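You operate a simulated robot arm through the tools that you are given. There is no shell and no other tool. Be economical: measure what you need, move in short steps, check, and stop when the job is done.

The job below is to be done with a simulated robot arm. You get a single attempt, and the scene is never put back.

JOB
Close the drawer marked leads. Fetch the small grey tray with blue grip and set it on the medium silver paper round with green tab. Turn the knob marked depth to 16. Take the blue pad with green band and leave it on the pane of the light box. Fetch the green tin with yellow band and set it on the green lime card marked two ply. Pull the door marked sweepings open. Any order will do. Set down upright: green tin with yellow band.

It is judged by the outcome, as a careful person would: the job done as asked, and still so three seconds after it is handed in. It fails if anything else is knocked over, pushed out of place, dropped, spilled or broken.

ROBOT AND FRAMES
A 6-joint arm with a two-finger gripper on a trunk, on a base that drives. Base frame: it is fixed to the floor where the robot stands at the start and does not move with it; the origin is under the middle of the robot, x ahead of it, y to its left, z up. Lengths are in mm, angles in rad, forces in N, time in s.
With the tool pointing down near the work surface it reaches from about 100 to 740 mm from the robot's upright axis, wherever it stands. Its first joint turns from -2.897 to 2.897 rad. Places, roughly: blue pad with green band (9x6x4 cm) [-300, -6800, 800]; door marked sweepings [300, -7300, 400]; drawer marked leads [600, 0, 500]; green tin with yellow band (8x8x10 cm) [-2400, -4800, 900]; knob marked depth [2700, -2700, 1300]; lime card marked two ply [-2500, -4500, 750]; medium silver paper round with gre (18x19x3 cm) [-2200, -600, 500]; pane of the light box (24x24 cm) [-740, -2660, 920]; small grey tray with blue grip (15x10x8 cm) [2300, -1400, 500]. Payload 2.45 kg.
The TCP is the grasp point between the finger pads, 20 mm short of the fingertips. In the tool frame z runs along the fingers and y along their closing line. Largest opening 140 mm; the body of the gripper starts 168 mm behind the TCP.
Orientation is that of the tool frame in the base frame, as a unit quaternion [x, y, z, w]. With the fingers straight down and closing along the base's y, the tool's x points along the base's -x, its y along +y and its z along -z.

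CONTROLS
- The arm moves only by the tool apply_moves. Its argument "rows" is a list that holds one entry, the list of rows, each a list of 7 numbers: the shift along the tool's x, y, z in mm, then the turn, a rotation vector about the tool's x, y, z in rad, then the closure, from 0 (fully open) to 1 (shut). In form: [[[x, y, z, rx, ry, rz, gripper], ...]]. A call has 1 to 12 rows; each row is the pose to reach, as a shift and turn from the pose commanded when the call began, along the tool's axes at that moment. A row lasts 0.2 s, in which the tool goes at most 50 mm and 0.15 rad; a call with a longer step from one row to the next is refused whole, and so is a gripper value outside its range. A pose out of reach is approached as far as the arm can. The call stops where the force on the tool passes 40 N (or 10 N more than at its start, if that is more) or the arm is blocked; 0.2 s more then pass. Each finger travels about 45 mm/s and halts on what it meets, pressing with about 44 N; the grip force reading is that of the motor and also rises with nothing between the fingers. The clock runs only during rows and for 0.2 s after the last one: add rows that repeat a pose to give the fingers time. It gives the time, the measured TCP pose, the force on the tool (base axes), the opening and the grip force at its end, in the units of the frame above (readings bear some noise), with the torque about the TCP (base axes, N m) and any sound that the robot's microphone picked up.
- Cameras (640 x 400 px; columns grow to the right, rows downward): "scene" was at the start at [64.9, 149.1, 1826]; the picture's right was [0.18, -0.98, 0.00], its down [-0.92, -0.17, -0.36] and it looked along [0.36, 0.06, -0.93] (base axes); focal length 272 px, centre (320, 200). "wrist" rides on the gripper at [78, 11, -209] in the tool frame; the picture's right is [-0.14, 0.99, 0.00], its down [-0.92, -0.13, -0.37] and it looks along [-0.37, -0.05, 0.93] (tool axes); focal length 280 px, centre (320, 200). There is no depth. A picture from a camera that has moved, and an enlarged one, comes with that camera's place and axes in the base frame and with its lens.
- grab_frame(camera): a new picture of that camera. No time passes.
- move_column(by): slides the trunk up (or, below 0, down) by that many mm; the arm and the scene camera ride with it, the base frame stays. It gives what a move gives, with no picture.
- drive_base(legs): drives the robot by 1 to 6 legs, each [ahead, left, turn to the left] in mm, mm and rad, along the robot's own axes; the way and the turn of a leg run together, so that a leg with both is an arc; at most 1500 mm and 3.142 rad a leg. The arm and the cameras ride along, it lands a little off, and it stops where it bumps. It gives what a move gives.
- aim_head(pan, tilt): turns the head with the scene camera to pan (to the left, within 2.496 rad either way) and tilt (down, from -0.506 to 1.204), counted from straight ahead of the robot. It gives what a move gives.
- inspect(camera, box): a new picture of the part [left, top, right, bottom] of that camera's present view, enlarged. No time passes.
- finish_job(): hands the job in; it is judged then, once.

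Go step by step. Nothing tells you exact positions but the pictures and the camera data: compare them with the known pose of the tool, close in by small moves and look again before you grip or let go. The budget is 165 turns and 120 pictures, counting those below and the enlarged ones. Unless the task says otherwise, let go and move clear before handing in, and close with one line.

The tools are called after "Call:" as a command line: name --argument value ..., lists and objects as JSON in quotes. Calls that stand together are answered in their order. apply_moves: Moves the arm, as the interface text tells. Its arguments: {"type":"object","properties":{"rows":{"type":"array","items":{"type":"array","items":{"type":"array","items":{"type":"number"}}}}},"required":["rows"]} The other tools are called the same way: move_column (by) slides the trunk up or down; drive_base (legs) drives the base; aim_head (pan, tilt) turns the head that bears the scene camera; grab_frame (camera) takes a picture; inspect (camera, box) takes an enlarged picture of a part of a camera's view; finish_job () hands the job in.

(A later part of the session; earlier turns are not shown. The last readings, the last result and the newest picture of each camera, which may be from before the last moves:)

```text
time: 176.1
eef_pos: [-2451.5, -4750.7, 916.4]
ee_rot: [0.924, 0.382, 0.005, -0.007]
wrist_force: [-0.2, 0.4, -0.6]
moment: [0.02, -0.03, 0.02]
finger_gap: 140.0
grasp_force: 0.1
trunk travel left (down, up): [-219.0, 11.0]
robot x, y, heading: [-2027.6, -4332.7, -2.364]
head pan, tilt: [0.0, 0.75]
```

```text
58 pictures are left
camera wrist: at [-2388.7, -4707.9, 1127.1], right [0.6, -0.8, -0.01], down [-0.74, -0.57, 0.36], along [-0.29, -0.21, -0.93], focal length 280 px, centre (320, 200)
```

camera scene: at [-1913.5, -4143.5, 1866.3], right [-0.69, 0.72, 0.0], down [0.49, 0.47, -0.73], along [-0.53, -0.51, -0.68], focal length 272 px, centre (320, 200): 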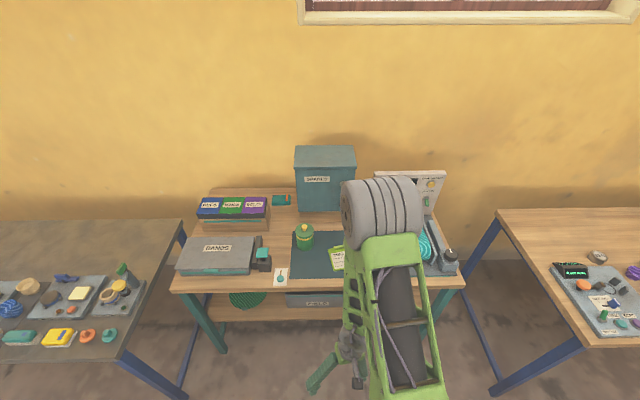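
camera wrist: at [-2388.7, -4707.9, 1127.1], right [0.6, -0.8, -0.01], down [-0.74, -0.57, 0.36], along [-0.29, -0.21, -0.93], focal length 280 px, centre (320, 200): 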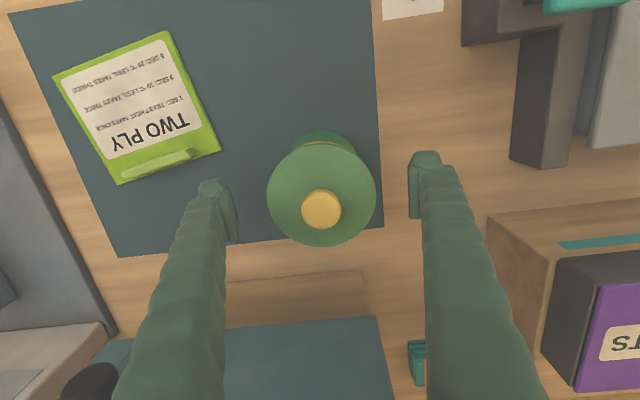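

The tin is centred under the gripper; lid height ≈928. I descend 30 mm, grip and lift.

Call:
apply_moves --rows '[[[0, 0, 15, 0, 0, 0, 0], [0, 0, 30, 0, 0, 0, 0], [0, 0, 30, 0, 0, 0, 0.3], [0, 0, 30, 0, 0, 0, 0.6], [0, 0, 30, 0, 0, 0, 0.6], [0, 0, 30, 0, 0, 0, 0.6], [0, 0, 30, 0, 0, 0, 0.6]]]'

Call:
apply_moves --rows '[[[0, 0, 0, 0, 0, 0, 0.6], [0, 0, -20, 0, 0, 0, 0.6], [0, 0, -45, 0, 0, 0, 0.6]]]'

Call:
grab_frame --camera "wrist"

```text
time: 177.7
eef_pos: [-2447.8, -4751.3, 884.5]
ee_rot: [0.924, 0.381, 0.006, -0.006]
wrist_force: [-0.5, -0.2, -0.5]
moment: [0.02, 0.02, 0.03]
finger_gap: 86.2
grasp_force: 39.6
trunk travel left (down, up): [-219.0, 11.0]
robot x, y, heading: [-2029.7, -4332.8, -2.364]
head pan, tilt: [0.0, 0.75]
```

```text
time: 178.5
eef_pos: [-2448.8, -4750.9, 930.7]
ee_rot: [0.924, 0.382, 0.006, -0.007]
wrist_force: [0.4, -0.6, -0.7]
moment: [-0.02, 0.03, 0.01]
finger_gap: 86.0
grasp_force: 43.6
trunk travel left (down, up): [-219.0, 11.0]
robot x, y, heading: [-2029.7, -4334.6, -2.361]
head pan, tilt: [0.0, 0.75]
```

```text
57 pictures are left
camera wrist: at [-2386.8, -4706.9, 1141.5], right [0.6, -0.8, -0.01], down [-0.74, -0.57, 0.35], along [-0.29, -0.21, -0.93], focal length 280 px, centre (320, 200)
```

wrist: 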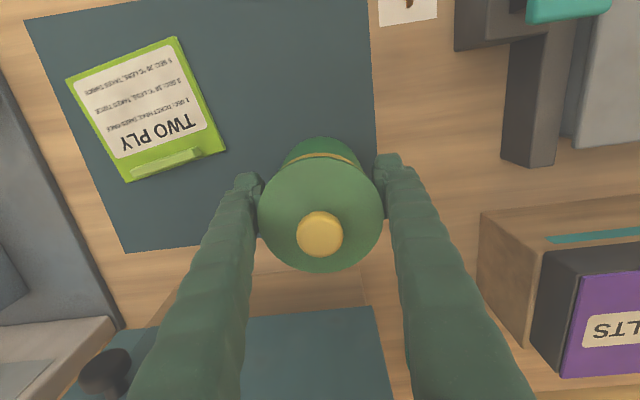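

The tin is lifted. I carry it over to the TWO PLY card at about (-2500,-4569).

Call:
apply_moves --rows '[[[20, -36, 0, 0, 0, 0, 0.6], [40, -72, 0, 0, 0, 0, 0.6], [60, -108, 0, 0, 0, 0, 0.6], [80, -142, 0, 0, 0, 0, 0.6], [92, -165, 0, 0, 0, 0, 0.6], [92, -165, 0, 0, 0, 0, 0.6]]]'

Call:
grab_frame --camera "wrist"

Call:
inspect --camera "scene" --box '[220, 180, 460, 330]'

```text
time: 179.9
eef_pos: [-2501.7, -4573.6, 933.7]
ee_rot: [0.924, 0.381, 0.006, -0.008]
wrist_force: [0.6, -0.8, -1.6]
moment: [-0.01, -0.02, 0.01]
finger_gap: 85.9
grasp_force: 43.9
trunk travel left (down, up): [-219.0, 11.0]
robot x, y, heading: [-2026.6, -4333.0, -2.362]
head pan, tilt: [0.0, 0.75]
```

```text
56 pictures are left
camera wrist: at [-2439.5, -4528.5, 1144.4], right [0.6, -0.8, -0.01], down [-0.74, -0.57, 0.35], along [-0.29, -0.21, -0.93], focal length 280 px, centre (320, 200)
```

wrist: 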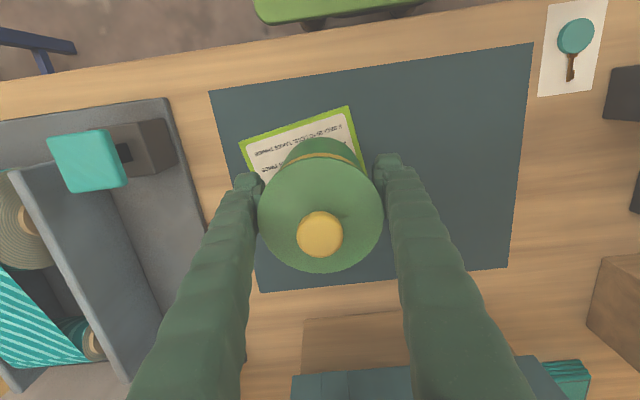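

```text
2.67 times, centred on (340, 255) of scene
camera zoom: at [-1997.3, -4499.4, 1976.2], right [-0.7, 0.71, 0.0], down [0.48, 0.48, -0.73], along [-0.52, -0.51, -0.68], focal length 726 px, centre (267, 53)
```

zoom: 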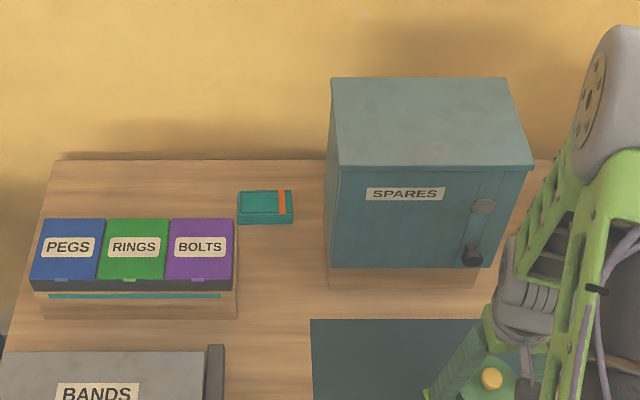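

The tin is above the card with even margins. I lower it until it touches.

Call:
apply_moves --rows '[[[-2, -3, 15, 0, 0, 0, 0.6], [-2, -3, 30, 0, 0, 0, 0.6], [-2, -3, 38, 0, 0, 0, 0.6], [-2, -3, 42, 0, 0, 0, 0.6]]]'

Call:
apply_moves --rows '[[[0, 0, 2, 0, 0, 0, 0.6], [0, 0, 4, 0, 0, 0, 0.6], [0, 0, 6, 0, 0, 0, 0.6]]]'

```text
time: 180.9
eef_pos: [-2503.2, -4569.4, 892.2]
ee_rot: [0.924, 0.382, 0.005, -0.007]
wrist_force: [0.3, -0.4, 6.8]
moment: [-0.09, -0.1, 0.04]
finger_gap: 86.1
grasp_force: 43.8
trunk travel left (down, up): [-219.0, 11.0]
robot x, y, heading: [-2028.3, -4334.2, -2.362]
head pan, tilt: [0.0, 0.75]
```

```text
time: 181.7
eef_pos: [-2503.8, -4569.7, 888.5]
ee_rot: [0.924, 0.382, 0.003, -0.006]
wrist_force: [-3.0, 0.2, 38.5]
moment: [-0.21, 0.1, 0.08]
finger_gap: 86.1
grasp_force: 43.5
trunk travel left (down, up): [-219.0, 11.0]
robot x, y, heading: [-2031.1, -4333.9, -2.361]
head pan, tilt: [0.0, 0.75]
```

Touching, load centred. I ease up, release and rise.

Call:
apply_moves --rows '[[[0, 0, -4, 0, 0, 0, 0.6], [0, 0, -4, 0, 0, 0, 0.35], [0, 0, -4, 0, 0, 0, 0.1], [0, 0, -4, 0, 0, 0, 0], [0, 0, -4, 0, 0, 0, 0], [0, 0, -30, 0, 0, 0, 0], [0, 0, -70, 0, 0, 0, 0], [0, 0, -110, 0, 0, 0, 0]]]'

Call:
grab_frame --camera "wrist"

```text
time: 183.5
eef_pos: [-2502.3, -4570.5, 996.6]
ee_rot: [0.924, 0.382, 0.005, -0.007]
wrist_force: [0.1, 0.2, 0.0]
moment: [-0.04, 0.06, 0.01]
finger_gap: 140.0
grasp_force: 0.1
trunk travel left (down, up): [-219.0, 11.0]
robot x, y, heading: [-2029.3, -4333.0, -2.362]
head pan, tilt: [0.0, 0.75]
```

```text
54 pictures are left
camera wrist: at [-2440.4, -4526.4, 1208.1], right [0.6, -0.8, -0.01], down [-0.74, -0.57, 0.35], along [-0.29, -0.21, -0.94], focal length 280 px, centre (320, 200)
```

wrist: 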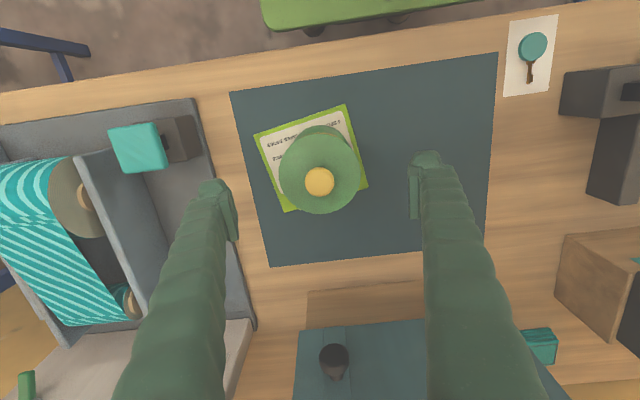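

Call:
inspect --camera "wrist" --box '[230, 90, 400, 230]'

```text
2.86 times, centred on (315, 160) of wrist
camera zoom: at [-2440.4, -4526.4, 1208.1], right [0.6, -0.8, -0.01], down [-0.74, -0.57, 0.35], along [-0.29, -0.21, -0.94], focal length 801 px, centre (334, 314)
```

zoom: 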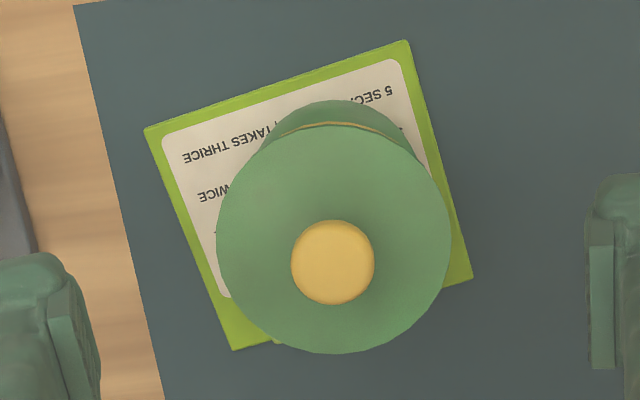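

The tin appears upright. To check that it isn't resting on the card's tab, I look from the side.

Call:
apply_moves --rows '[[[-10, 45, 0, 0, 0, 0, 0], [-20, 90, 0, 0, 0, 0, 0], [-30, 135, 0, 0, 0, 0, 0], [-40, 175, 0, 0, 0, 0, 0]]]'

Call:
inspect --camera "wrist" --box '[0, 0, 300, 190]'

```text
time: 184.5
eef_pos: [-2409.5, -4722.2, 994.2]
ee_rot: [0.924, 0.381, 0.005, -0.008]
wrist_force: [0.4, -0.5, 0.4]
moment: [0.02, 0.04, 0.01]
finger_gap: 140.4
grasp_force: 0.0
trunk travel left (down, up): [-219.0, 11.0]
robot x, y, heading: [-2028.2, -4336.8, -2.365]
head pan, tilt: [0.0, 0.75]
```

```text
2.11 times, centred on (150, 95) of wrist
camera zoom: at [-2347.0, -4678.6, 1204.4], right [0.6, -0.8, -0.01], down [-0.74, -0.57, 0.35], along [-0.29, -0.2, -0.93], focal length 590 px, centre (678, 421)
```

zoom: 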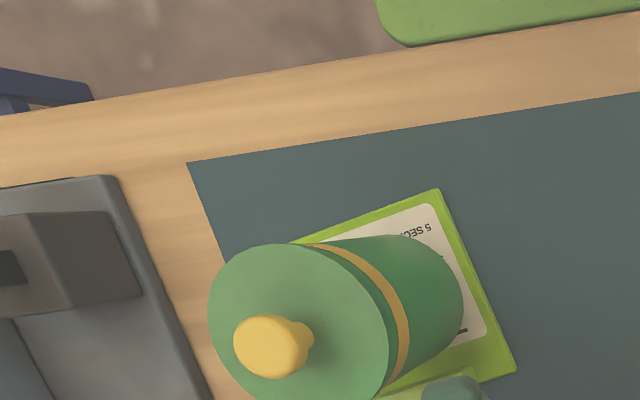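

Call:
inspect --camera "wrist" --box '[90, 80, 250, 240]'

```text
2.50 times, centred on (170, 160) of wrist
camera zoom: at [-2347.0, -4678.6, 1204.4], right [0.6, -0.8, -0.01], down [-0.74, -0.57, 0.35], along [-0.29, -0.2, -0.93], focal length 701 px, centre (695, 300)
```

zoom: 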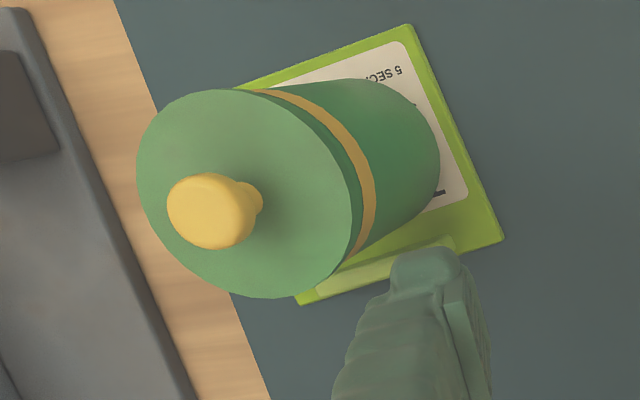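

The tin stands flat, clear of the tab. I retract and back off, then look left toward the coloured-door cabinet.

Call:
apply_moves --rows '[[[40, -20, -5, 0, 0, 0, 0.2], [80, -40, -10, 0, 0, 0, 0.4], [120, -60, -10, 0, 0, 0, 0.4], [150, -70, -10, 0, 0, 0, 0.4]]]'

Call:
drive_base --legs '[[-400, 0, 0], [0, 0, 1.57]]'

Call:
aim_head --pan -0.2 --tilt 0.45

Call:
grab_frame --camera "scene"

```text
time: 185.5
eef_pos: [-2350.4, -4565.9, 1009.0]
ee_rot: [0.924, 0.382, 0.006, -0.006]
wrist_force: [0.0, -0.4, -0.2]
moment: [-0.02, 0.0, 0.03]
finger_gap: 83.9
grasp_force: 0.0
trunk travel left (down, up): [-219.0, 11.0]
robot x, y, heading: [-2032.4, -4333.8, -2.362]
head pan, tilt: [0.0, 0.75]
```

```text
time: 191.9
eef_pos: [-1502.5, -4369.7, 1008.6]
ee_rot: [0.373, 0.928, -0.001, -0.01]
wrist_force: [0.4, -0.3, 0.0]
moment: [0.04, 0.02, -0.02]
finger_gap: 84.0
grasp_force: 0.0
trunk travel left (down, up): [-219.0, 11.0]
robot x, y, heading: [-1743.4, -4054.0, -0.77]
head pan, tilt: [0.0, 0.75]
```

```text
time: 192.7
eef_pos: [-1502.8, -4370.3, 1008.6]
ee_rot: [0.373, 0.928, -0.002, -0.009]
wrist_force: [-1.1, 0.0, -0.3]
moment: [0.01, -0.01, 0.04]
finger_gap: 84.0
grasp_force: 0.1
trunk travel left (down, up): [-219.0, 11.0]
robot x, y, heading: [-1745.1, -4056.4, -0.767]
head pan, tilt: [-0.201, 0.45]
```

```text
50 pictures are left
camera scene: at [-1587.7, -4037.1, 2002.6], right [-0.82, -0.57, 0.0], down [-0.25, 0.36, -0.9], along [0.51, -0.74, -0.44], focal length 272 px, centre (320, 200)
```

scene: 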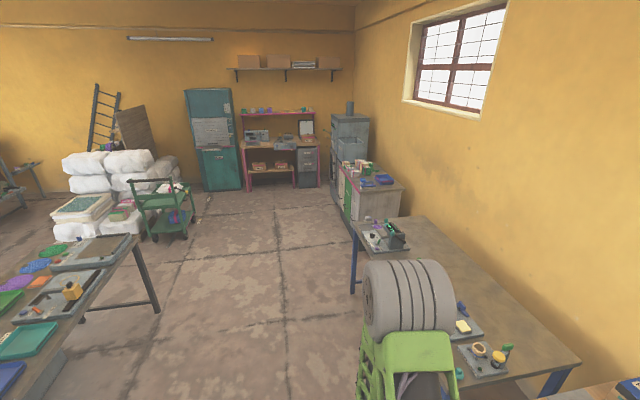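

Call:
drive_base --legs '[[1450, 0, 0], [1400, 0, 0], [0, 0, -1.58]]'

Call:
aim_head --pan 0.3 --tilt 0.7

Call:
grab_frame --camera "scene"

```text
time: 210.4
eef_pos: [15.9, -6285.9, 1008.8]
ee_rot: [0.919, 0.395, 0.006, -0.008]
wrist_force: [0.4, -0.3, 1.5]
moment: [0.01, 0.01, 0.04]
finger_gap: 84.2
grasp_force: 0.0
trunk travel left (down, up): [-219.0, 11.0]
robot x, y, heading: [330.4, -6042.8, -2.329]
head pan, tilt: [-0.201, 0.45]
```

```text
time: 211.3
eef_pos: [15.4, -6285.7, 1008.9]
ee_rot: [0.919, 0.394, 0.005, -0.008]
wrist_force: [0.9, 1.2, 0.6]
moment: [0.02, -0.01, 0.01]
finger_gap: 83.9
grasp_force: 0.1
trunk travel left (down, up): [-219.0, 11.0]
robot x, y, heading: [335.2, -6040.3, -2.335]
head pan, tilt: [0.3, 0.7]
```

```text
49 pictures are left
camera scene: at [386.7, -6224.6, 1980.5], right [-0.89, 0.45, 0.0], down [0.29, 0.58, -0.77], along [-0.34, -0.68, -0.64], focal length 272 px, centre (320, 200)
```

scene: 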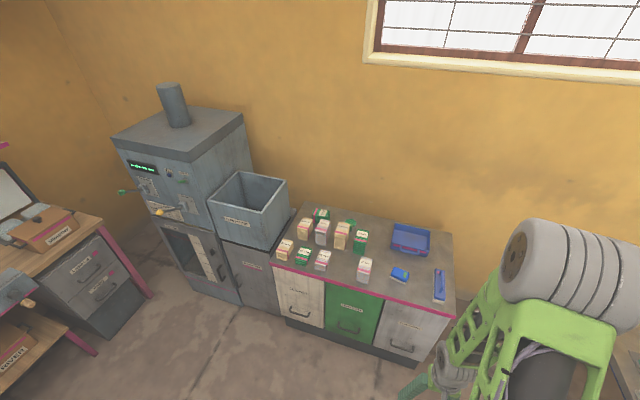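

Call:
inspect --camera "scene" --box '[150, 200, 310, 320]'

Call:
inspect --camera "scene" --box '[330, 210, 460, 320]'

```text
3.33 times, centred on (230, 260) of scene
camera zoom: at [386.7, -6224.6, 1980.5], right [-0.89, 0.45, 0.0], down [0.29, 0.58, -0.77], along [-0.34, -0.68, -0.64], focal length 908 px, centre (620, 0)
```

zoom: 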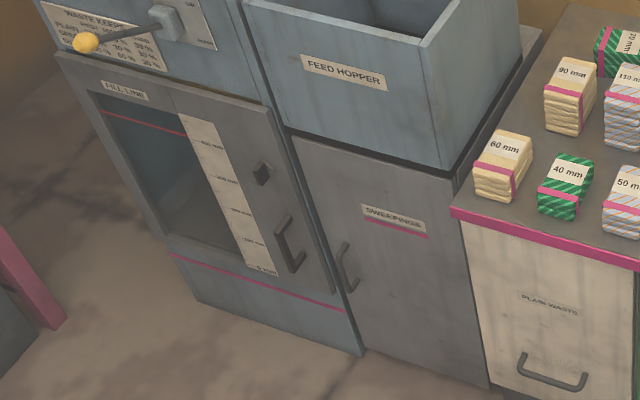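

```text
3.64 times, centred on (395, 265) of scene
camera zoom: at [386.7, -6224.6, 1980.5], right [-0.89, 0.45, 0.0], down [0.29, 0.58, -0.77], along [-0.34, -0.68, -0.64], focal length 990 px, centre (47, -36)
```

zoom: 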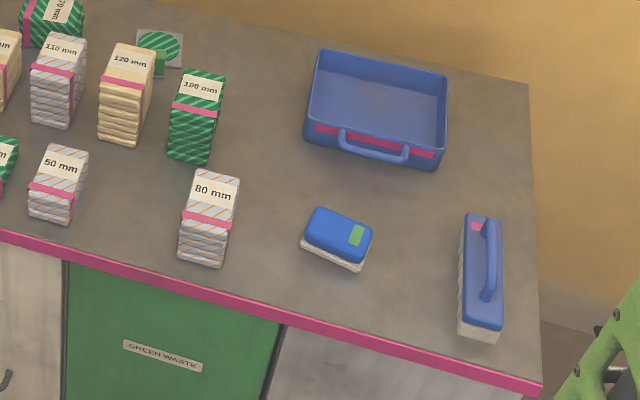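

The SWEEPINGS door is the grey one under the feed hopper, its handle on the left side (hinge right). I do the door first: strafe left in front of it and look with the wrist camera.

Call:
drive_base --legs '[[0, 900, 0], [0, 0, -0.02]]'

Call:
move_column --by -150

Call:
apply_moves --rows '[[[-15, 0, 12, 0, -0.14, 0, 0.5], [-30, 0, 24, 0, -0.28, 0, 0.5], [-45, 0, 36, 0, -0.42, 0, 0.5], [-60, 0, 48, 0, -0.56, 0, 0.5], [-75, 0, 60, 0, -0.7, 0, 0.5], [-90, 0, 72, 0, -0.84, 0, 0.5], [-105, 0, 84, 0, -0.98, 0, 0.5], [-120, 0, 96, 0, -1.12, 0, 0.5], [-130, 0, 108, 0, -1.26, 0, 0.5], [-140, 0, 120, 0, -1.34, 0, 0.5]]]'

Call:
grab_frame --camera "wrist"

Call:
grab_frame --camera "scene"

```text
time: 220.0
eef_pos: [662.9, -6910.4, 1007.7]
ee_rot: [0.924, 0.383, 0.006, -0.007]
wrist_force: [-0.7, 0.2, -0.3]
moment: [-0.02, 0.0, 0.02]
finger_gap: 84.0
grasp_force: 0.1
trunk travel left (down, up): [-219.0, 11.0]
robot x, y, heading: [986.7, -6675.6, -2.36]
head pan, tilt: [0.3, 0.7]
```

```text
time: 221.8
eef_pos: [665.0, -6910.6, 859.0]
ee_rot: [0.924, 0.383, 0.005, -0.007]
wrist_force: [-0.4, 0.0, 0.0]
moment: [-0.03, 0.01, -0.02]
finger_gap: 84.1
grasp_force: 0.1
trunk travel left (down, up): [-69.0, 161.0]
robot x, y, heading: [984.6, -6676.3, -2.358]
head pan, tilt: [0.3, 0.7]
```

```text
time: 224.0
eef_pos: [549.0, -7013.8, 743.5]
ee_rot: [0.717, 0.304, -0.583, 0.232]
wrist_force: [-0.7, 0.6, -0.1]
moment: [0.02, 0.05, -0.01]
finger_gap: 70.0
grasp_force: 0.0
out of reach, approached as far as the arm can: row 2, 3, 4, 5
trunk travel left (down, up): [-69.0, 161.0]
robot x, y, heading: [989.4, -6672.3, -2.357]
head pan, tilt: [0.3, 0.7]
```

```text
46 pictures are left
camera wrist: at [713.1, -6864.1, 712.3], right [0.68, -0.72, 0.11], down [0.04, 0.19, 0.98], along [-0.73, -0.66, 0.16], focal length 280 px, centre (320, 200)
```

wrist: 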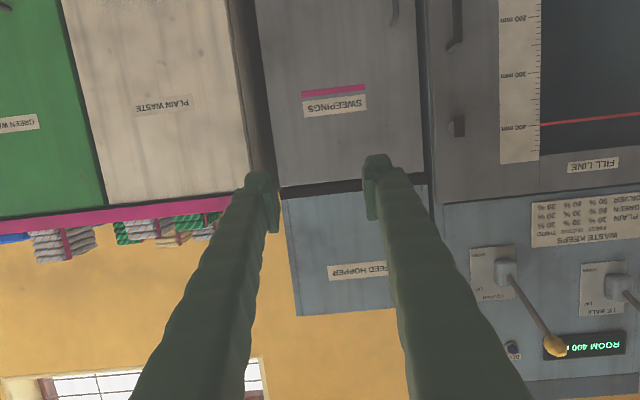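

```text
45 pictures are left
camera scene: at [1037.7, -6857.8, 1830.5], right [-0.88, 0.47, 0.0], down [0.3, 0.57, -0.76], along [-0.36, -0.68, -0.64], focal length 272 px, centre (320, 200)
```

scene: 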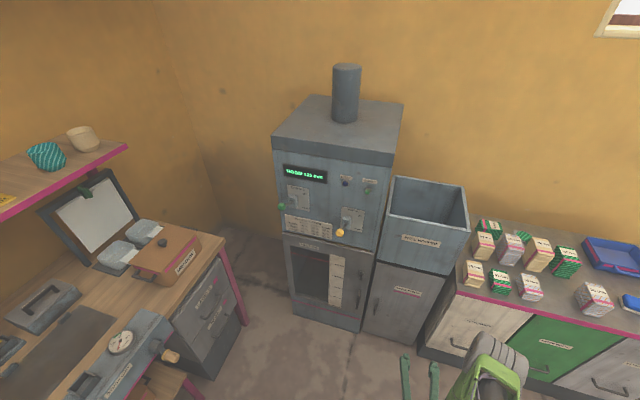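

The handle bar is near (411,-7389), about z 370–480, hinge on the right. I lower and tilt the tool to approach it.

Call:
move_column --by -69

Call:
apply_moves --rows '[[[10, 0, 40, 0, 0.0, 0, 0.5], [34, 0, 75, 0, 0.1, 0, 0.5], [69, 0, 100, 0, 0.2, 0, 0.5], [104, 0, 120, 0, 0.3, 0, 0.5], [139, 0, 130, 0, 0.4, 0, 0.5], [174, 0, 141, 0, 0.5, 0, 0.5]]]'

Call:
drive_base --legs '[[60, 160, 0]]'

Call:
grab_frame --camera "wrist"

```text
time: 225.0
eef_pos: [550.0, -7013.4, 674.4]
ee_rot: [0.717, 0.305, -0.582, 0.232]
wrist_force: [0.1, 0.3, -0.6]
moment: [0.0, 0.0, -0.02]
finger_gap: 70.0
grasp_force: 0.0
trunk travel left (down, up): [0.0, 230.0]
robot x, y, heading: [988.0, -6673.6, -2.356]
head pan, tilt: [0.3, 0.7]
```

```text
time: 226.4
eef_pos: [498.8, -7071.4, 458.6]
ee_rot: [0.846, 0.353, -0.37, 0.149]
wrist_force: [0.2, 1.2, 0.0]
moment: [-0.01, 0.02, 0.01]
finger_gap: 70.1
grasp_force: 0.0
trunk travel left (down, up): [0.0, 230.0]
robot x, y, heading: [986.8, -6677.7, -2.363]
head pan, tilt: [0.3, 0.7]
```

```text
time: 228.5
eef_pos: [569.9, -7226.3, 461.2]
ee_rot: [0.846, 0.354, -0.37, 0.149]
wrist_force: [-0.6, 0.9, -0.2]
moment: [0.01, -0.01, -0.01]
finger_gap: 69.9
grasp_force: 0.1
trunk travel left (down, up): [0.0, 230.0]
robot x, y, heading: [1059.7, -6827.2, -2.355]
head pan, tilt: [0.3, 0.7]
```

```text
44 pictures are left
camera wrist: at [723.4, -7087.4, 545.1], right [0.64, -0.76, 0.09], down [-0.34, -0.17, 0.93], along [-0.69, -0.62, -0.36], focal length 280 px, centre (320, 200)
```

wrist: 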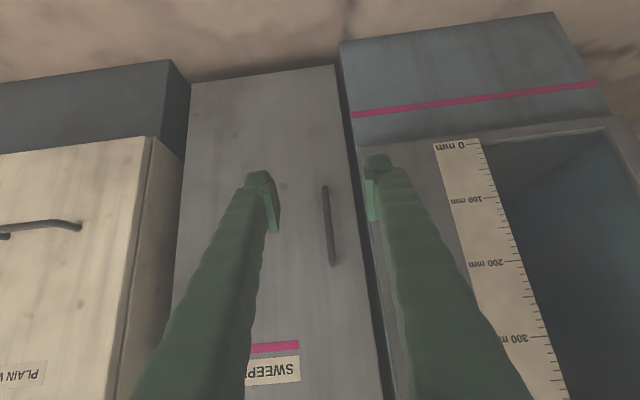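

Call:
apply_moves --rows '[[[-28, -1, 40, 0, 0, 0, 0.6], [-56, -2, 80, 0, 0, 0, 0.72], [-84, -3, 122, 0, 0, 0, 0.72], [-84, -3, 122, 0, 0, 0, 0.72]]]'

Call:
grab_frame --camera "wrist"

```text
refused: row 3 steps farther than a row can; nothing moved
```

```text
43 pictures are left
camera wrist: at [723.4, -7087.4, 545.1], right [0.64, -0.76, 0.09], down [-0.34, -0.17, 0.93], along [-0.69, -0.62, -0.36], focal length 280 px, centre (320, 200)
```

wrist: 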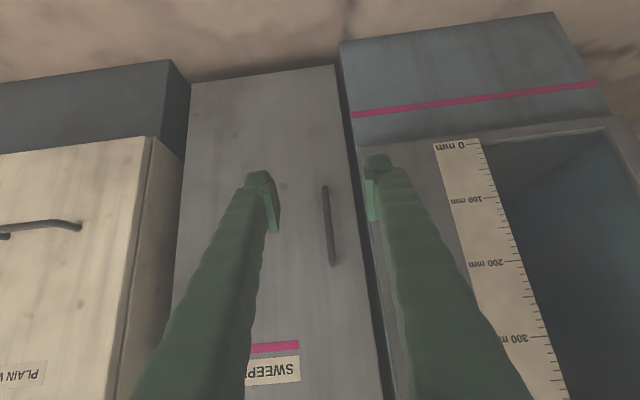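

Call:
apply_moves --rows '[[[-21, -1, 30, 0, 0, 0, 0.6], [-42, -2, 60, 0, 0, 0, 0.72], [-63, -3, 90, 0, 0, 0, 0.72], [-84, -3, 122, 0, 0, 0, 0.72]]]'

Call:
grab_frame --camera "wrist"

```text
time: 229.5
eef_pos: [466.1, -7329.0, 437.2]
ee_rot: [0.846, 0.353, -0.37, 0.149]
wrist_force: [0.2, -1.3, 0.0]
moment: [-0.02, -0.01, 0.04]
finger_gap: 39.3
grasp_force: 0.1
trunk travel left (down, up): [0.0, 230.0]
robot x, y, heading: [1058.1, -6826.7, -2.36]
head pan, tilt: [0.3, 0.7]
```

```text
42 pictures are left
camera wrist: at [618.9, -7189.5, 523.3], right [0.64, -0.76, 0.09], down [-0.34, -0.17, 0.93], along [-0.69, -0.62, -0.37], focal length 280 px, centre (320, 200)
```

wrist: 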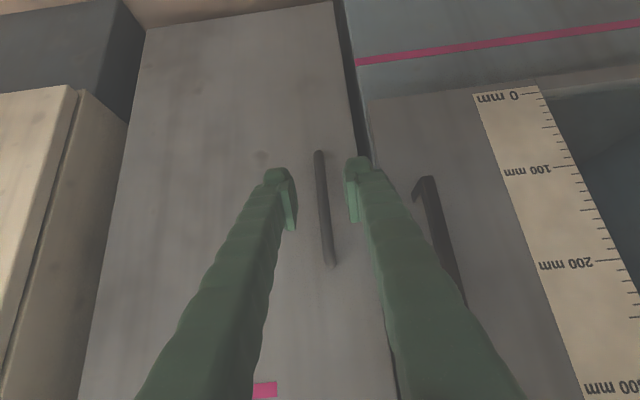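

Call:
apply_moves --rows '[[[-9, 2, 13, 0, 0, 0, 0.72], [-18, 2, 26, 0, 0, 0, 0.72], [-27, 2, 39, 0, 0, 0, 0.72]]]'

Call:
inspect --camera "wrist" --box '[220, 110, 420, 290]'

```text
time: 230.3
eef_pos: [434.1, -7364.2, 430.7]
ee_rot: [0.846, 0.353, -0.371, 0.149]
wrist_force: [0.1, 0.1, 0.1]
moment: [0.01, 0.04, 0.03]
finger_gap: 39.2
grasp_force: 0.0
trunk travel left (down, up): [0.0, 230.0]
robot x, y, heading: [1058.2, -6827.5, -2.363]
head pan, tilt: [0.3, 0.7]
```

```text
2.22 times, centred on (320, 200) of wrist
camera zoom: at [586.8, -7225.0, 515.5], right [0.64, -0.76, 0.09], down [-0.34, -0.17, 0.93], along [-0.69, -0.62, -0.37], focal length 623 px, centre (320, 200)
```

zoom: 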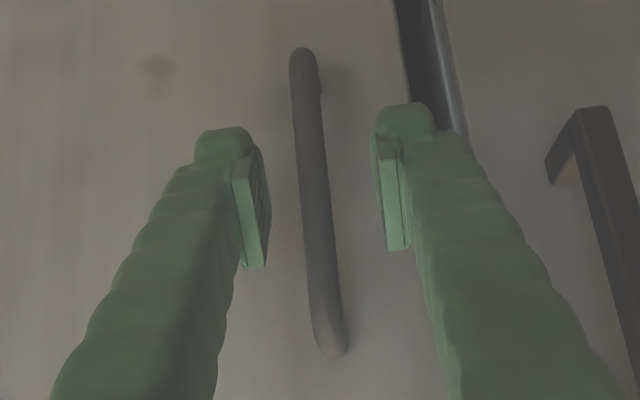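

Call:
apply_moves --rows '[[[-4, 0, 4.4, 0, 0, 0, 0.72], [-8, 0, 8.8, 0, 0, 0, 0.72], [-8, 0, 8.8, 0, 0, 0, 0.85], [-8, 0, 8.8, 0, 0, 0, 1], [-8, 0, 8.8, 0, 0, 0, 1], [-8, 0, 8.8, 0, 0, 0, 1]]]'

Call:
inspect --camera "wrist" --box '[220, 110, 420, 290]'

```text
time: 231.7
eef_pos: [422.5, -7370.1, 429.5]
ee_rot: [0.846, 0.353, -0.37, 0.15]
wrist_force: [-13.5, 10.5, -3.1]
moment: [0.09, 0.07, -0.11]
finger_gap: 10.8
grasp_force: 38.4
trunk travel left (down, up): [0.0, 230.0]
robot x, y, heading: [1054.7, -6829.9, -2.361]
head pan, tilt: [0.3, 0.7]
```

```text
2.22 times, centred on (320, 200) of wrist
camera zoom: at [576.8, -7231.6, 516.3], right [0.64, -0.77, 0.09], down [-0.34, -0.17, 0.93], along [-0.69, -0.62, -0.37], focal length 623 px, centre (320, 200)
```

zoom: 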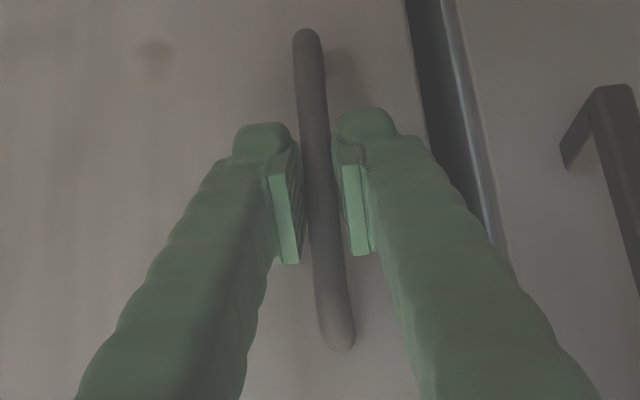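

The bar is gripped. I pull the door along its arc (hinge right), turning the tool with it.

Call:
apply_moves --rows '[[[11.8, -3.5, -12.7, -0.041, 0, -0.038, 1], [21.8, -7.5, -23.4, -0.076, 0, -0.071, 1], [33.3, -13.3, -35.7, -0.117, 0, -0.109, 1], [44.3, -20.3, -47.6, -0.158, 0, -0.147, 1], [53.5, -27, -57.5, -0.193, 0, -0.18, 1], [64, -36, -68.6, -0.234, 0, -0.218, 1]]]'

Call:
grab_frame --camera "wrist"

```text
time: 233.1
eef_pos: [464.6, -7279.6, 431.5]
ee_rot: [0.779, 0.485, -0.34, 0.207]
wrist_force: [-8.9, 2.7, -3.9]
moment: [-0.22, 0.12, -0.12]
finger_gap: 11.0
grasp_force: 38.0
trunk travel left (down, up): [0.0, 230.0]
robot x, y, heading: [1060.1, -6824.9, -2.359]
head pan, tilt: [0.3, 0.7]
```

```text
39 pictures are left
camera wrist: at [566.7, -7099.6, 516.9], right [0.85, -0.52, 0.09], down [-0.27, -0.27, 0.93], along [-0.46, -0.81, -0.37], focal length 280 px, centre (320, 200)
```

wrist: 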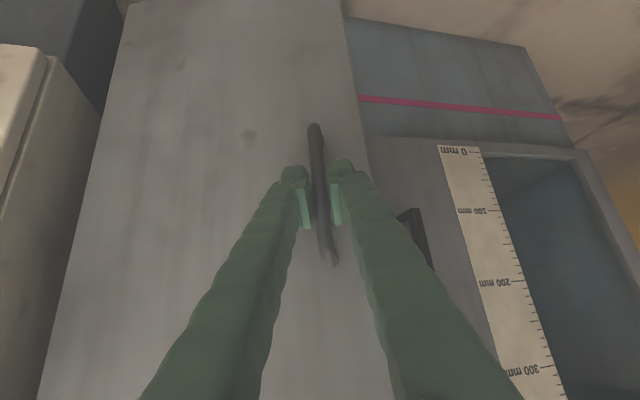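

Call:
apply_moves --rows '[[[16.5, -7.4, -17.7, -0.058, 0, -0.054, 1], [32.4, -17.3, -34.8, -0.117, 0, -0.109, 1], [47.6, -29.3, -51.1, -0.175, 0, -0.163, 1], [61.8, -43.5, -66.4, -0.234, 0, -0.218, 1], [75, -59.8, -80.5, -0.292, 0, -0.272, 1], [87, -77.8, -93.4, -0.35, 0, -0.326, 1], [97.9, -97.6, -105.1, -0.409, 0, -0.381, 1], [107.2, -118.9, -115.1, -0.467, 0, -0.435, 1]]]'

Call:
grab_frame --camera "scene"

Call:
grab_frame --camera "wrist"

```text
time: 234.6
eef_pos: [458.1, -7125.7, 430.9]
ee_rot: [0.636, 0.66, -0.275, 0.29]
wrist_force: [4.8, 1.0, 6.9]
moment: [-1.09, -0.08, 0.01]
finger_gap: 10.6
grasp_force: 38.0
trunk travel left (down, up): [0.0, 230.0]
robot x, y, heading: [1056.5, -6829.9, -2.358]
head pan, tilt: [0.3, 0.7]
stopped in row 7: the force on the tool passed its limit at 45 N (the readings are from after the stop); the commanded pose is now the measured one
```

```text
38 pictures are left
camera scene: at [1110.3, -7011.0, 1762.0], right [-0.88, 0.47, 0.0], down [0.3, 0.57, -0.77], along [-0.36, -0.68, -0.64], focal length 272 px, centre (320, 200)
```

scene: 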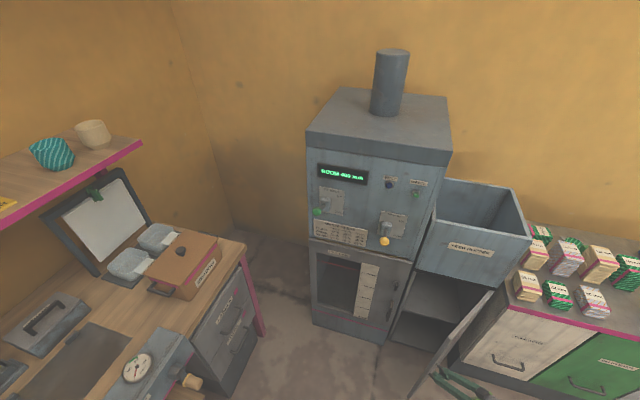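

```text
37 pictures are left
camera wrist: at [460.4, -6919.0, 516.6], right [0.99, -0.05, 0.11], down [-0.12, -0.36, 0.92], along [-0.01, -0.93, -0.37], focal length 280 px, centre (320, 200)
```

wrist: 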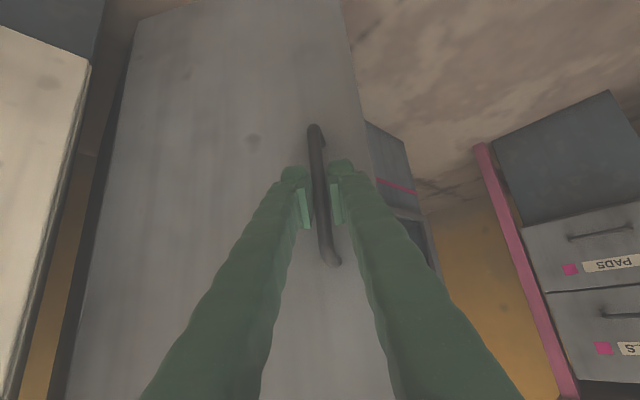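

The door is about 55–60° open. I pull it further along the arc.

Call:
apply_moves --rows '[[[9.5, -4, -10.2, -0.03, 0, -0.027, 1], [19, -9, -20.4, -0.06, 0, -0.055, 1], [28.5, -14, -30.6, -0.09, 0, -0.085, 1], [38, -20, -41, -0.124, 0, -0.116, 1], [47, -27, -50, -0.16, 0, -0.15, 1], [56, -35, -60, -0.197, 0, -0.184, 1], [64, -43, -69, -0.23, 0, -0.215, 1], [72, -52, -77.4, -0.263, 0, -0.245, 1]]]'

Call:
grab_frame --camera "scene"

```text
time: 235.3
eef_pos: [442.9, -7088.3, 438.9]
ee_rot: [0.603, 0.694, -0.26, 0.294]
wrist_force: [-6.8, -3.4, -16.4]
moment: [0.89, 0.1, -0.15]
finger_gap: 10.6
grasp_force: 37.6
out of reach, approached as far as the arm can: row 2, 3
trunk travel left (down, up): [0.0, 230.0]
robot x, y, heading: [1057.7, -6827.8, -2.353]
head pan, tilt: [0.3, 0.7]
stopped in row 3: the force on the tool passed its limit at 45 N (the readings are from after the stop); the commanded pose is now the measured one
```

```text
36 pictures are left
camera scene: at [1106.4, -7012.7, 1761.8], right [-0.88, 0.47, 0.0], down [0.3, 0.57, -0.76], along [-0.36, -0.68, -0.65], focal length 272 px, centre (320, 200)
```

scene: 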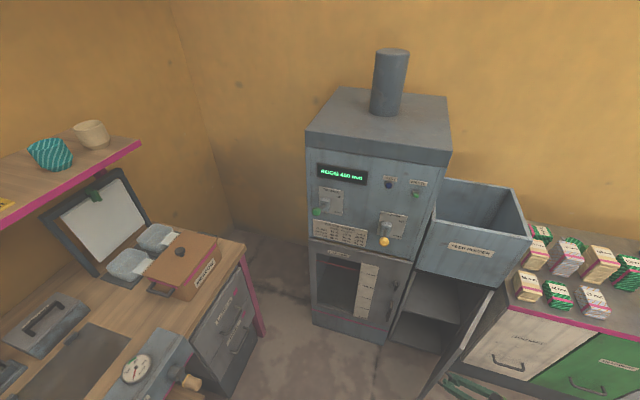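

The arm is at its limit; the base can carry the hand along the remaining arc.

Call:
drive_base --legs '[[-14, -45, 0], [-4, -40, 0]]'

Call:
grab_frame --camera "scene"

```text
time: 237.2
eef_pos: [395.8, -7017.0, 439.9]
ee_rot: [0.602, 0.695, -0.262, 0.293]
wrist_force: [-2.4, -3.0, -6.0]
moment: [-0.01, -0.03, -0.03]
finger_gap: 10.8
grasp_force: 37.9
trunk travel left (down, up): [0.0, 230.0]
robot x, y, heading: [1010.0, -6757.5, -2.356]
head pan, tilt: [0.3, 0.7]
stopped in leg 2: the force on the tool passed its limit at 41 N (the readings are from after the stop); the commanded pose is now the measured one
```

```text
35 pictures are left
camera scene: at [1060.6, -6938.5, 1762.0], right [-0.88, 0.47, 0.0], down [0.3, 0.57, -0.76], along [-0.36, -0.68, -0.64], focal length 272 px, centre (320, 200)
```

scene: 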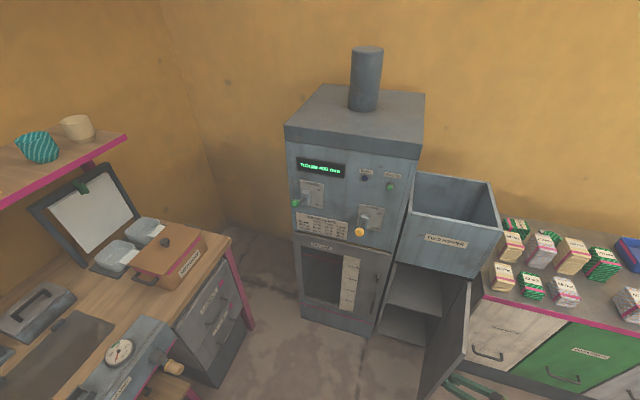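

The door now stands about 80° open. I release the handle and withdraw.

Call:
apply_moves --rows '[[[0, 0, 0, 0, 0, 0, 0.85], [0, 0, 0, 0, 0, 0, 0.65], [0, 0, 0, 0, 0, 0, 0.65], [0, 0, -30, 0, 0, 0, 0.65], [0, 0, -70, 0, 0, 0, 0.65], [0, 0, -110, 0, 0, 0, 0.65]]]'

Call:
grab_frame --camera "wrist"

```text
time: 238.6
eef_pos: [383.0, -6932.8, 517.0]
ee_rot: [0.602, 0.694, -0.263, 0.294]
wrist_force: [0.0, 0.0, -0.8]
moment: [-0.04, 0.01, 0.03]
finger_gap: 48.9
grasp_force: 0.0
trunk travel left (down, up): [0.0, 230.0]
robot x, y, heading: [1013.5, -6755.5, -2.361]
head pan, tilt: [0.3, 0.7]
```

```text
34 pictures are left
camera wrist: at [367.4, -6728.6, 604.7], right [1.0, 0.04, 0.09], down [-0.07, -0.38, 0.92], along [0.07, -0.92, -0.37], focal length 280 px, centre (320, 200)
```

wrist: 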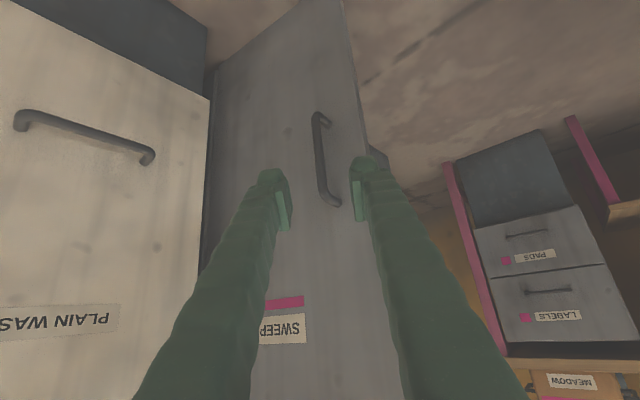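

Released cleanly. Next the blue pad near (-322,-6751): I raise, strafe right, and straighten the tool downwards.

Call:
move_column --by 230

Call:
drive_base --legs '[[0, -900, 0]]'

Call:
apply_moves --rows '[[[0, 0, -20, 0.1, 0, 0.093, 0.3], [0, 0, -40, 0.2, 0, 0.187, 0.1], [0, 0, -60, 0.3, 0, 0.28, 0], [0, 0, -80, 0.4, 0, 0.373, 0], [0, 0, -100, 0.5, 0, 0.466, 0], [0, 0, -120, 0.606, 0, 0.564, 0]]]'

Call:
apply_moves --rows '[[[-20, 0, 0, 0, 0.14, 0, 0], [-40, 0, 0, 0, 0.28, 0, 0], [-60, 0, 0, 0, 0.42, 0, 0], [-80, 0, 0, 0, 0.56, 0, 0], [-100, 0, 0, 0, 0.7, 0, 0], [-120, 0, 0, 0, 0.82, 0, 0]]]'

Call:
grab_frame --camera "scene"

```text
time: 241.0
eef_pos: [383.8, -6934.3, 747.4]
ee_rot: [0.602, 0.695, -0.263, 0.294]
wrist_force: [-0.5, -0.2, 0.2]
moment: [-0.02, -0.04, 0.0]
finger_gap: 49.1
grasp_force: 0.1
trunk travel left (down, up): [-230.0, 0.0]
robot x, y, heading: [1011.3, -6754.3, -2.354]
head pan, tilt: [0.3, 0.7]
```

```text
time: 249.5
eef_pos: [-275.7, -6303.2, 747.1]
ee_rot: [0.593, 0.702, -0.259, 0.297]
wrist_force: [0.2, -0.2, 0.2]
moment: [0.01, 0.01, -0.01]
finger_gap: 49.1
grasp_force: 0.2
trunk travel left (down, up): [-230.0, 0.0]
robot x, y, heading: [343.4, -6108.8, -2.328]
head pan, tilt: [0.3, 0.7]
```

```text
time: 250.9
eef_pos: [-289.0, -6217.8, 829.5]
ee_rot: [0.823, 0.404, -0.363, 0.168]
wrist_force: [-0.3, 0.1, -0.1]
moment: [0.0, 0.0, 0.0]
finger_gap: 140.0
grasp_force: 0.0
trunk travel left (down, up): [-230.0, 0.0]
robot x, y, heading: [347.1, -6108.0, -2.334]
head pan, tilt: [0.3, 0.7]
```

```text
time: 252.3
eef_pos: [-324.3, -6271.3, 904.6]
ee_rot: [0.896, 0.439, -0.062, 0.031]
wrist_force: [0.2, 0.5, -0.7]
moment: [-0.04, -0.01, 0.0]
finger_gap: 140.1
grasp_force: 0.1
out of reach, approached as far as the arm can: row 5, 6
trunk travel left (down, up): [-230.0, 0.0]
robot x, y, heading: [347.9, -6106.9, -2.334]
head pan, tilt: [0.3, 0.7]
```

```text
33 pictures are left
camera scene: at [401.8, -6286.6, 1992.1], right [-0.9, 0.44, 0.0], down [0.29, 0.58, -0.77], along [-0.34, -0.69, -0.64], focal length 272 px, centre (320, 200)
```

scene: 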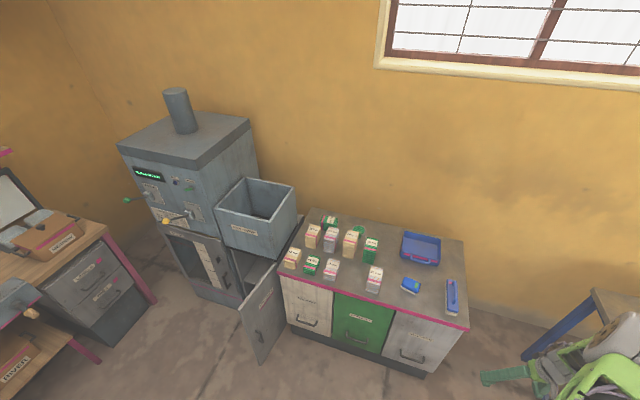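

The door stays open. Now I swing the arm back to centre and move up to the pad.

Call:
apply_moves --rows '[[[0, 46, -12, 0, 0.03, 0, 0], [0, 92, -24, 0, 0.06, 0, 0], [0, 138, -36, 0, 0.09, 0, 0], [0, 184, -45, 0, 0.138, 0, 0], [0, 230, -45, 0, 0.138, 0, 0], [0, 276, -45, 0, 0.138, 0, 0], [0, 320, -45, 0, 0.138, 0, 0]]]'

Call:
drive_base --legs '[[270, 0, -0.02]]'

Call:
grab_frame --camera "wrist"

```text
time: 253.9
eef_pos: [-54.1, -6456.0, 940.6]
ee_rot: [0.898, 0.44, -0.005, 0.02]
wrist_force: [0.3, -0.5, 0.4]
moment: [0.01, -0.02, 0.0]
finger_gap: 139.9
grasp_force: 0.1
out of reach, approached as far as the arm can: row 1, 2, 3, 4, 5, 6, 7
trunk travel left (down, up): [-230.0, 0.0]
robot x, y, heading: [346.8, -6109.3, -2.329]
head pan, tilt: [0.3, 0.7]
```

```text
time: 255.8
eef_pos: [-251.6, -6645.3, 940.4]
ee_rot: [0.902, 0.431, -0.005, 0.021]
wrist_force: [-0.7, -0.5, -0.7]
moment: [0.05, -0.06, 0.02]
finger_gap: 139.9
grasp_force: 0.1
trunk travel left (down, up): [-230.0, 0.0]
robot x, y, heading: [151.5, -6302.8, -2.348]
head pan, tilt: [0.3, 0.7]
```

```text
32 pictures are left
camera wrist: at [-197.0, -6582.6, 1148.4], right [0.68, -0.73, 0.04], down [-0.68, -0.62, 0.39], along [-0.26, -0.29, -0.92], focal length 280 px, centre (320, 200)
```

wrist: 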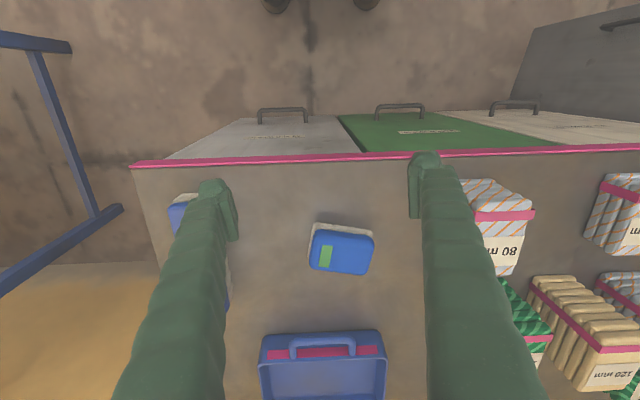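

The pad is near (-330,-6768), top z≈810. I move above it, turning slightly to match its sides.

Call:
apply_moves --rows '[[[-40, 4, 5, 0.01, 0.01, 0.07, 0], [-80, 8, 15, 0.02, 0.02, 0.14, 0], [-115, 12, 25, 0.033, 0.027, 0.22, 0], [-145, 16, 40, 0.033, 0.027, 0.22, 0]]]'

Call:
grab_frame --camera "wrist"

```text
time: 256.8
eef_pos: [-284.3, -6776.0, 896.5]
ee_rot: [0.948, 0.315, 0.001, 0.048]
wrist_force: [0.6, 0.7, -0.6]
moment: [0.07, -0.08, 0.02]
finger_gap: 139.8
grasp_force: 0.0
out of reach, approached as far as the arm can: row 1, 2, 3, 4
trunk travel left (down, up): [-230.0, 0.0]
robot x, y, heading: [151.7, -6304.3, -2.353]
head pan, tilt: [0.3, 0.7]
```

```text
31 pictures are left
camera wrist: at [-222.9, -6719.1, 1103.1], right [0.48, -0.87, 0.09], down [-0.83, -0.42, 0.38], along [-0.29, -0.26, -0.92], focal length 280 px, centre (320, 200)
```

wrist: 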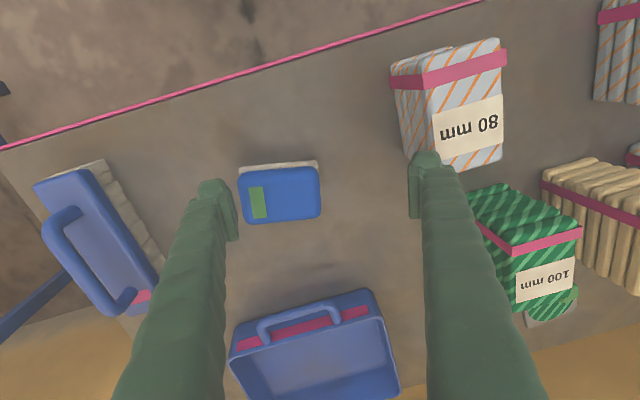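

Call:
apply_moves --rows '[[[-10, -13, 0, 0.03, 0.01, 0, 0], [-20, -26, 0, 0.06, 0.02, 0, 0], [-29, -38, 0, 0.09, 0.028, 0, 0], [-29, -38, 0, 0.09, 0.028, 0, 0]]]'

Call:
grab_frame --camera "wrist"

```text
time: 257.8
eef_pos: [-289.6, -6761.4, 886.2]
ee_rot: [0.951, 0.305, -0.002, 0.046]
wrist_force: [0.6, 0.6, -0.3]
moment: [-0.01, 0.01, -0.02]
finger_gap: 140.2
grasp_force: 0.0
out of reach, approached as far as the arm can: row 1, 2, 3, 4
trunk travel left (down, up): [-230.0, 0.0]
robot x, y, heading: [151.3, -6302.7, -2.349]
head pan, tilt: [0.3, 0.7]
```

```text
30 pictures are left
camera wrist: at [-225.3, -6707.7, 1093.1], right [0.46, -0.88, 0.09], down [-0.83, -0.4, 0.39], along [-0.3, -0.25, -0.92], focal length 280 px, centre (320, 200)
```

wrist: 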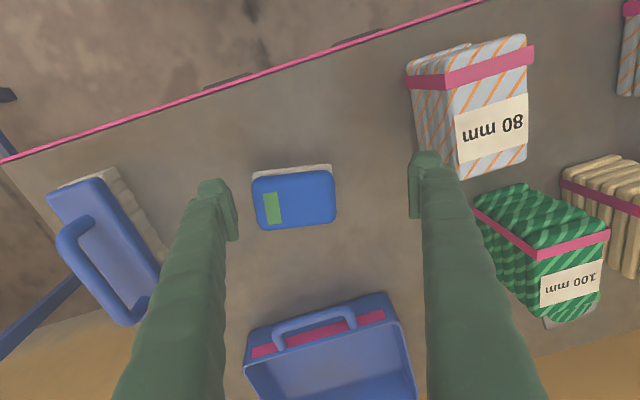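

The arm is against a joint limit (tool leans ~5°), but the grasp only needs base and trunk motion. I align with the base and check.

Call:
drive_base --legs '[[29, -27, 0]]'

Call:
move_column --by -45

Call:
grab_frame --camera "wrist"

```text
time: 258.7
eef_pos: [-329.1, -6764.8, 884.4]
ee_rot: [0.951, 0.305, -0.002, 0.046]
wrist_force: [-0.9, -0.3, -0.1]
moment: [0.01, -0.05, 0.02]
finger_gap: 139.9
grasp_force: 0.1
trunk travel left (down, up): [-230.0, 0.0]
robot x, y, heading: [117.1, -6307.9, -2.348]
head pan, tilt: [0.3, 0.7]
```

```text
time: 259.6
eef_pos: [-329.8, -6764.3, 841.0]
ee_rot: [0.951, 0.306, -0.003, 0.046]
wrist_force: [0.2, 0.8, 0.1]
moment: [-0.02, 0.0, -0.02]
finger_gap: 140.2
grasp_force: 0.1
trunk travel left (down, up): [-185.0, 45.0]
robot x, y, heading: [119.0, -6305.6, -2.346]
head pan, tilt: [0.3, 0.7]
```

```text
29 pictures are left
camera wrist: at [-264.4, -6709.2, 1048.3], right [0.46, -0.88, 0.09], down [-0.83, -0.4, 0.39], along [-0.3, -0.25, -0.92], focal length 280 px, centre (320, 200)
```

wrist: 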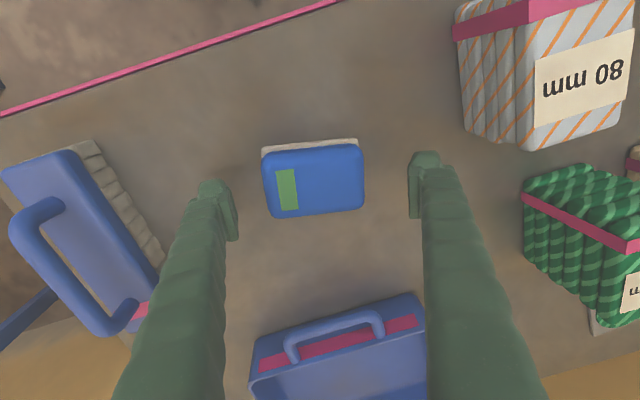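

The pad is centred between the fingers; top z≈815, table ≈775. I lower 33 mm and close.

Call:
move_column --by -33

Call:
apply_moves --rows '[[[0, 0, 0, 0, 0, 0, 0.2], [0, 0, 0, 0, 0, 0, 0.4], [0, 0, 0, 0, 0, 0, 0.55], [0, 0, 0, 0, 0, 0, 0.6], [0, 0, 0, 0, 0, 0, 0.6]]]'

Call:
grab_frame --camera "wrist"

```text
time: 260.2
eef_pos: [-328.6, -6765.6, 818.0]
ee_rot: [0.951, 0.305, -0.002, 0.046]
wrist_force: [2.1, 1.6, 11.4]
moment: [0.85, 0.33, -0.24]
finger_gap: 140.1
grasp_force: 0.0
trunk travel left (down, up): [-160.0, 70.0]
robot x, y, heading: [114.4, -6306.0, -2.348]
head pan, tilt: [0.3, 0.7]
stopped: the force on the tool passed its limit at 110 N (the readings are from after the stop); the commanded pose is now the measured one
```

```text
time: 261.4
eef_pos: [-334.0, -6760.2, 821.8]
ee_rot: [0.952, 0.303, -0.005, 0.047]
wrist_force: [-12.2, 28.2, 27.5]
moment: [2.35, 1.13, -0.11]
finger_gap: 102.3
grasp_force: 15.7
trunk travel left (down, up): [-160.0, 70.0]
robot x, y, heading: [114.7, -6304.1, -2.359]
head pan, tilt: [0.3, 0.7]
stopped in row 5: the force on the tool passed its limit at 44 N (the readings are from after the stop); the commanded pose is now the measured one
```

```text
28 pictures are left
camera wrist: at [-268.9, -6704.4, 1028.0], right [0.46, -0.88, 0.09], down [-0.83, -0.39, 0.39], along [-0.31, -0.26, -0.92], focal length 280 px, centre (320, 200)
```

wrist: 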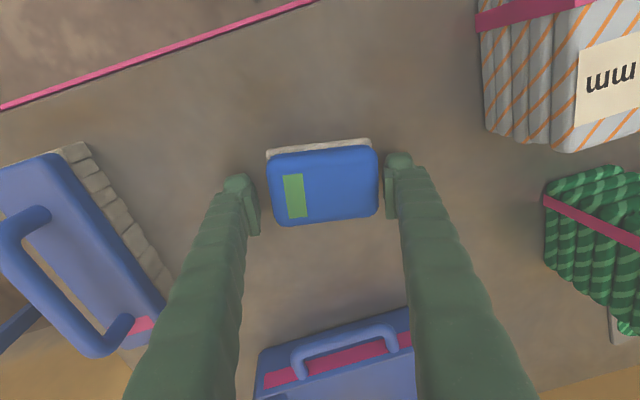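

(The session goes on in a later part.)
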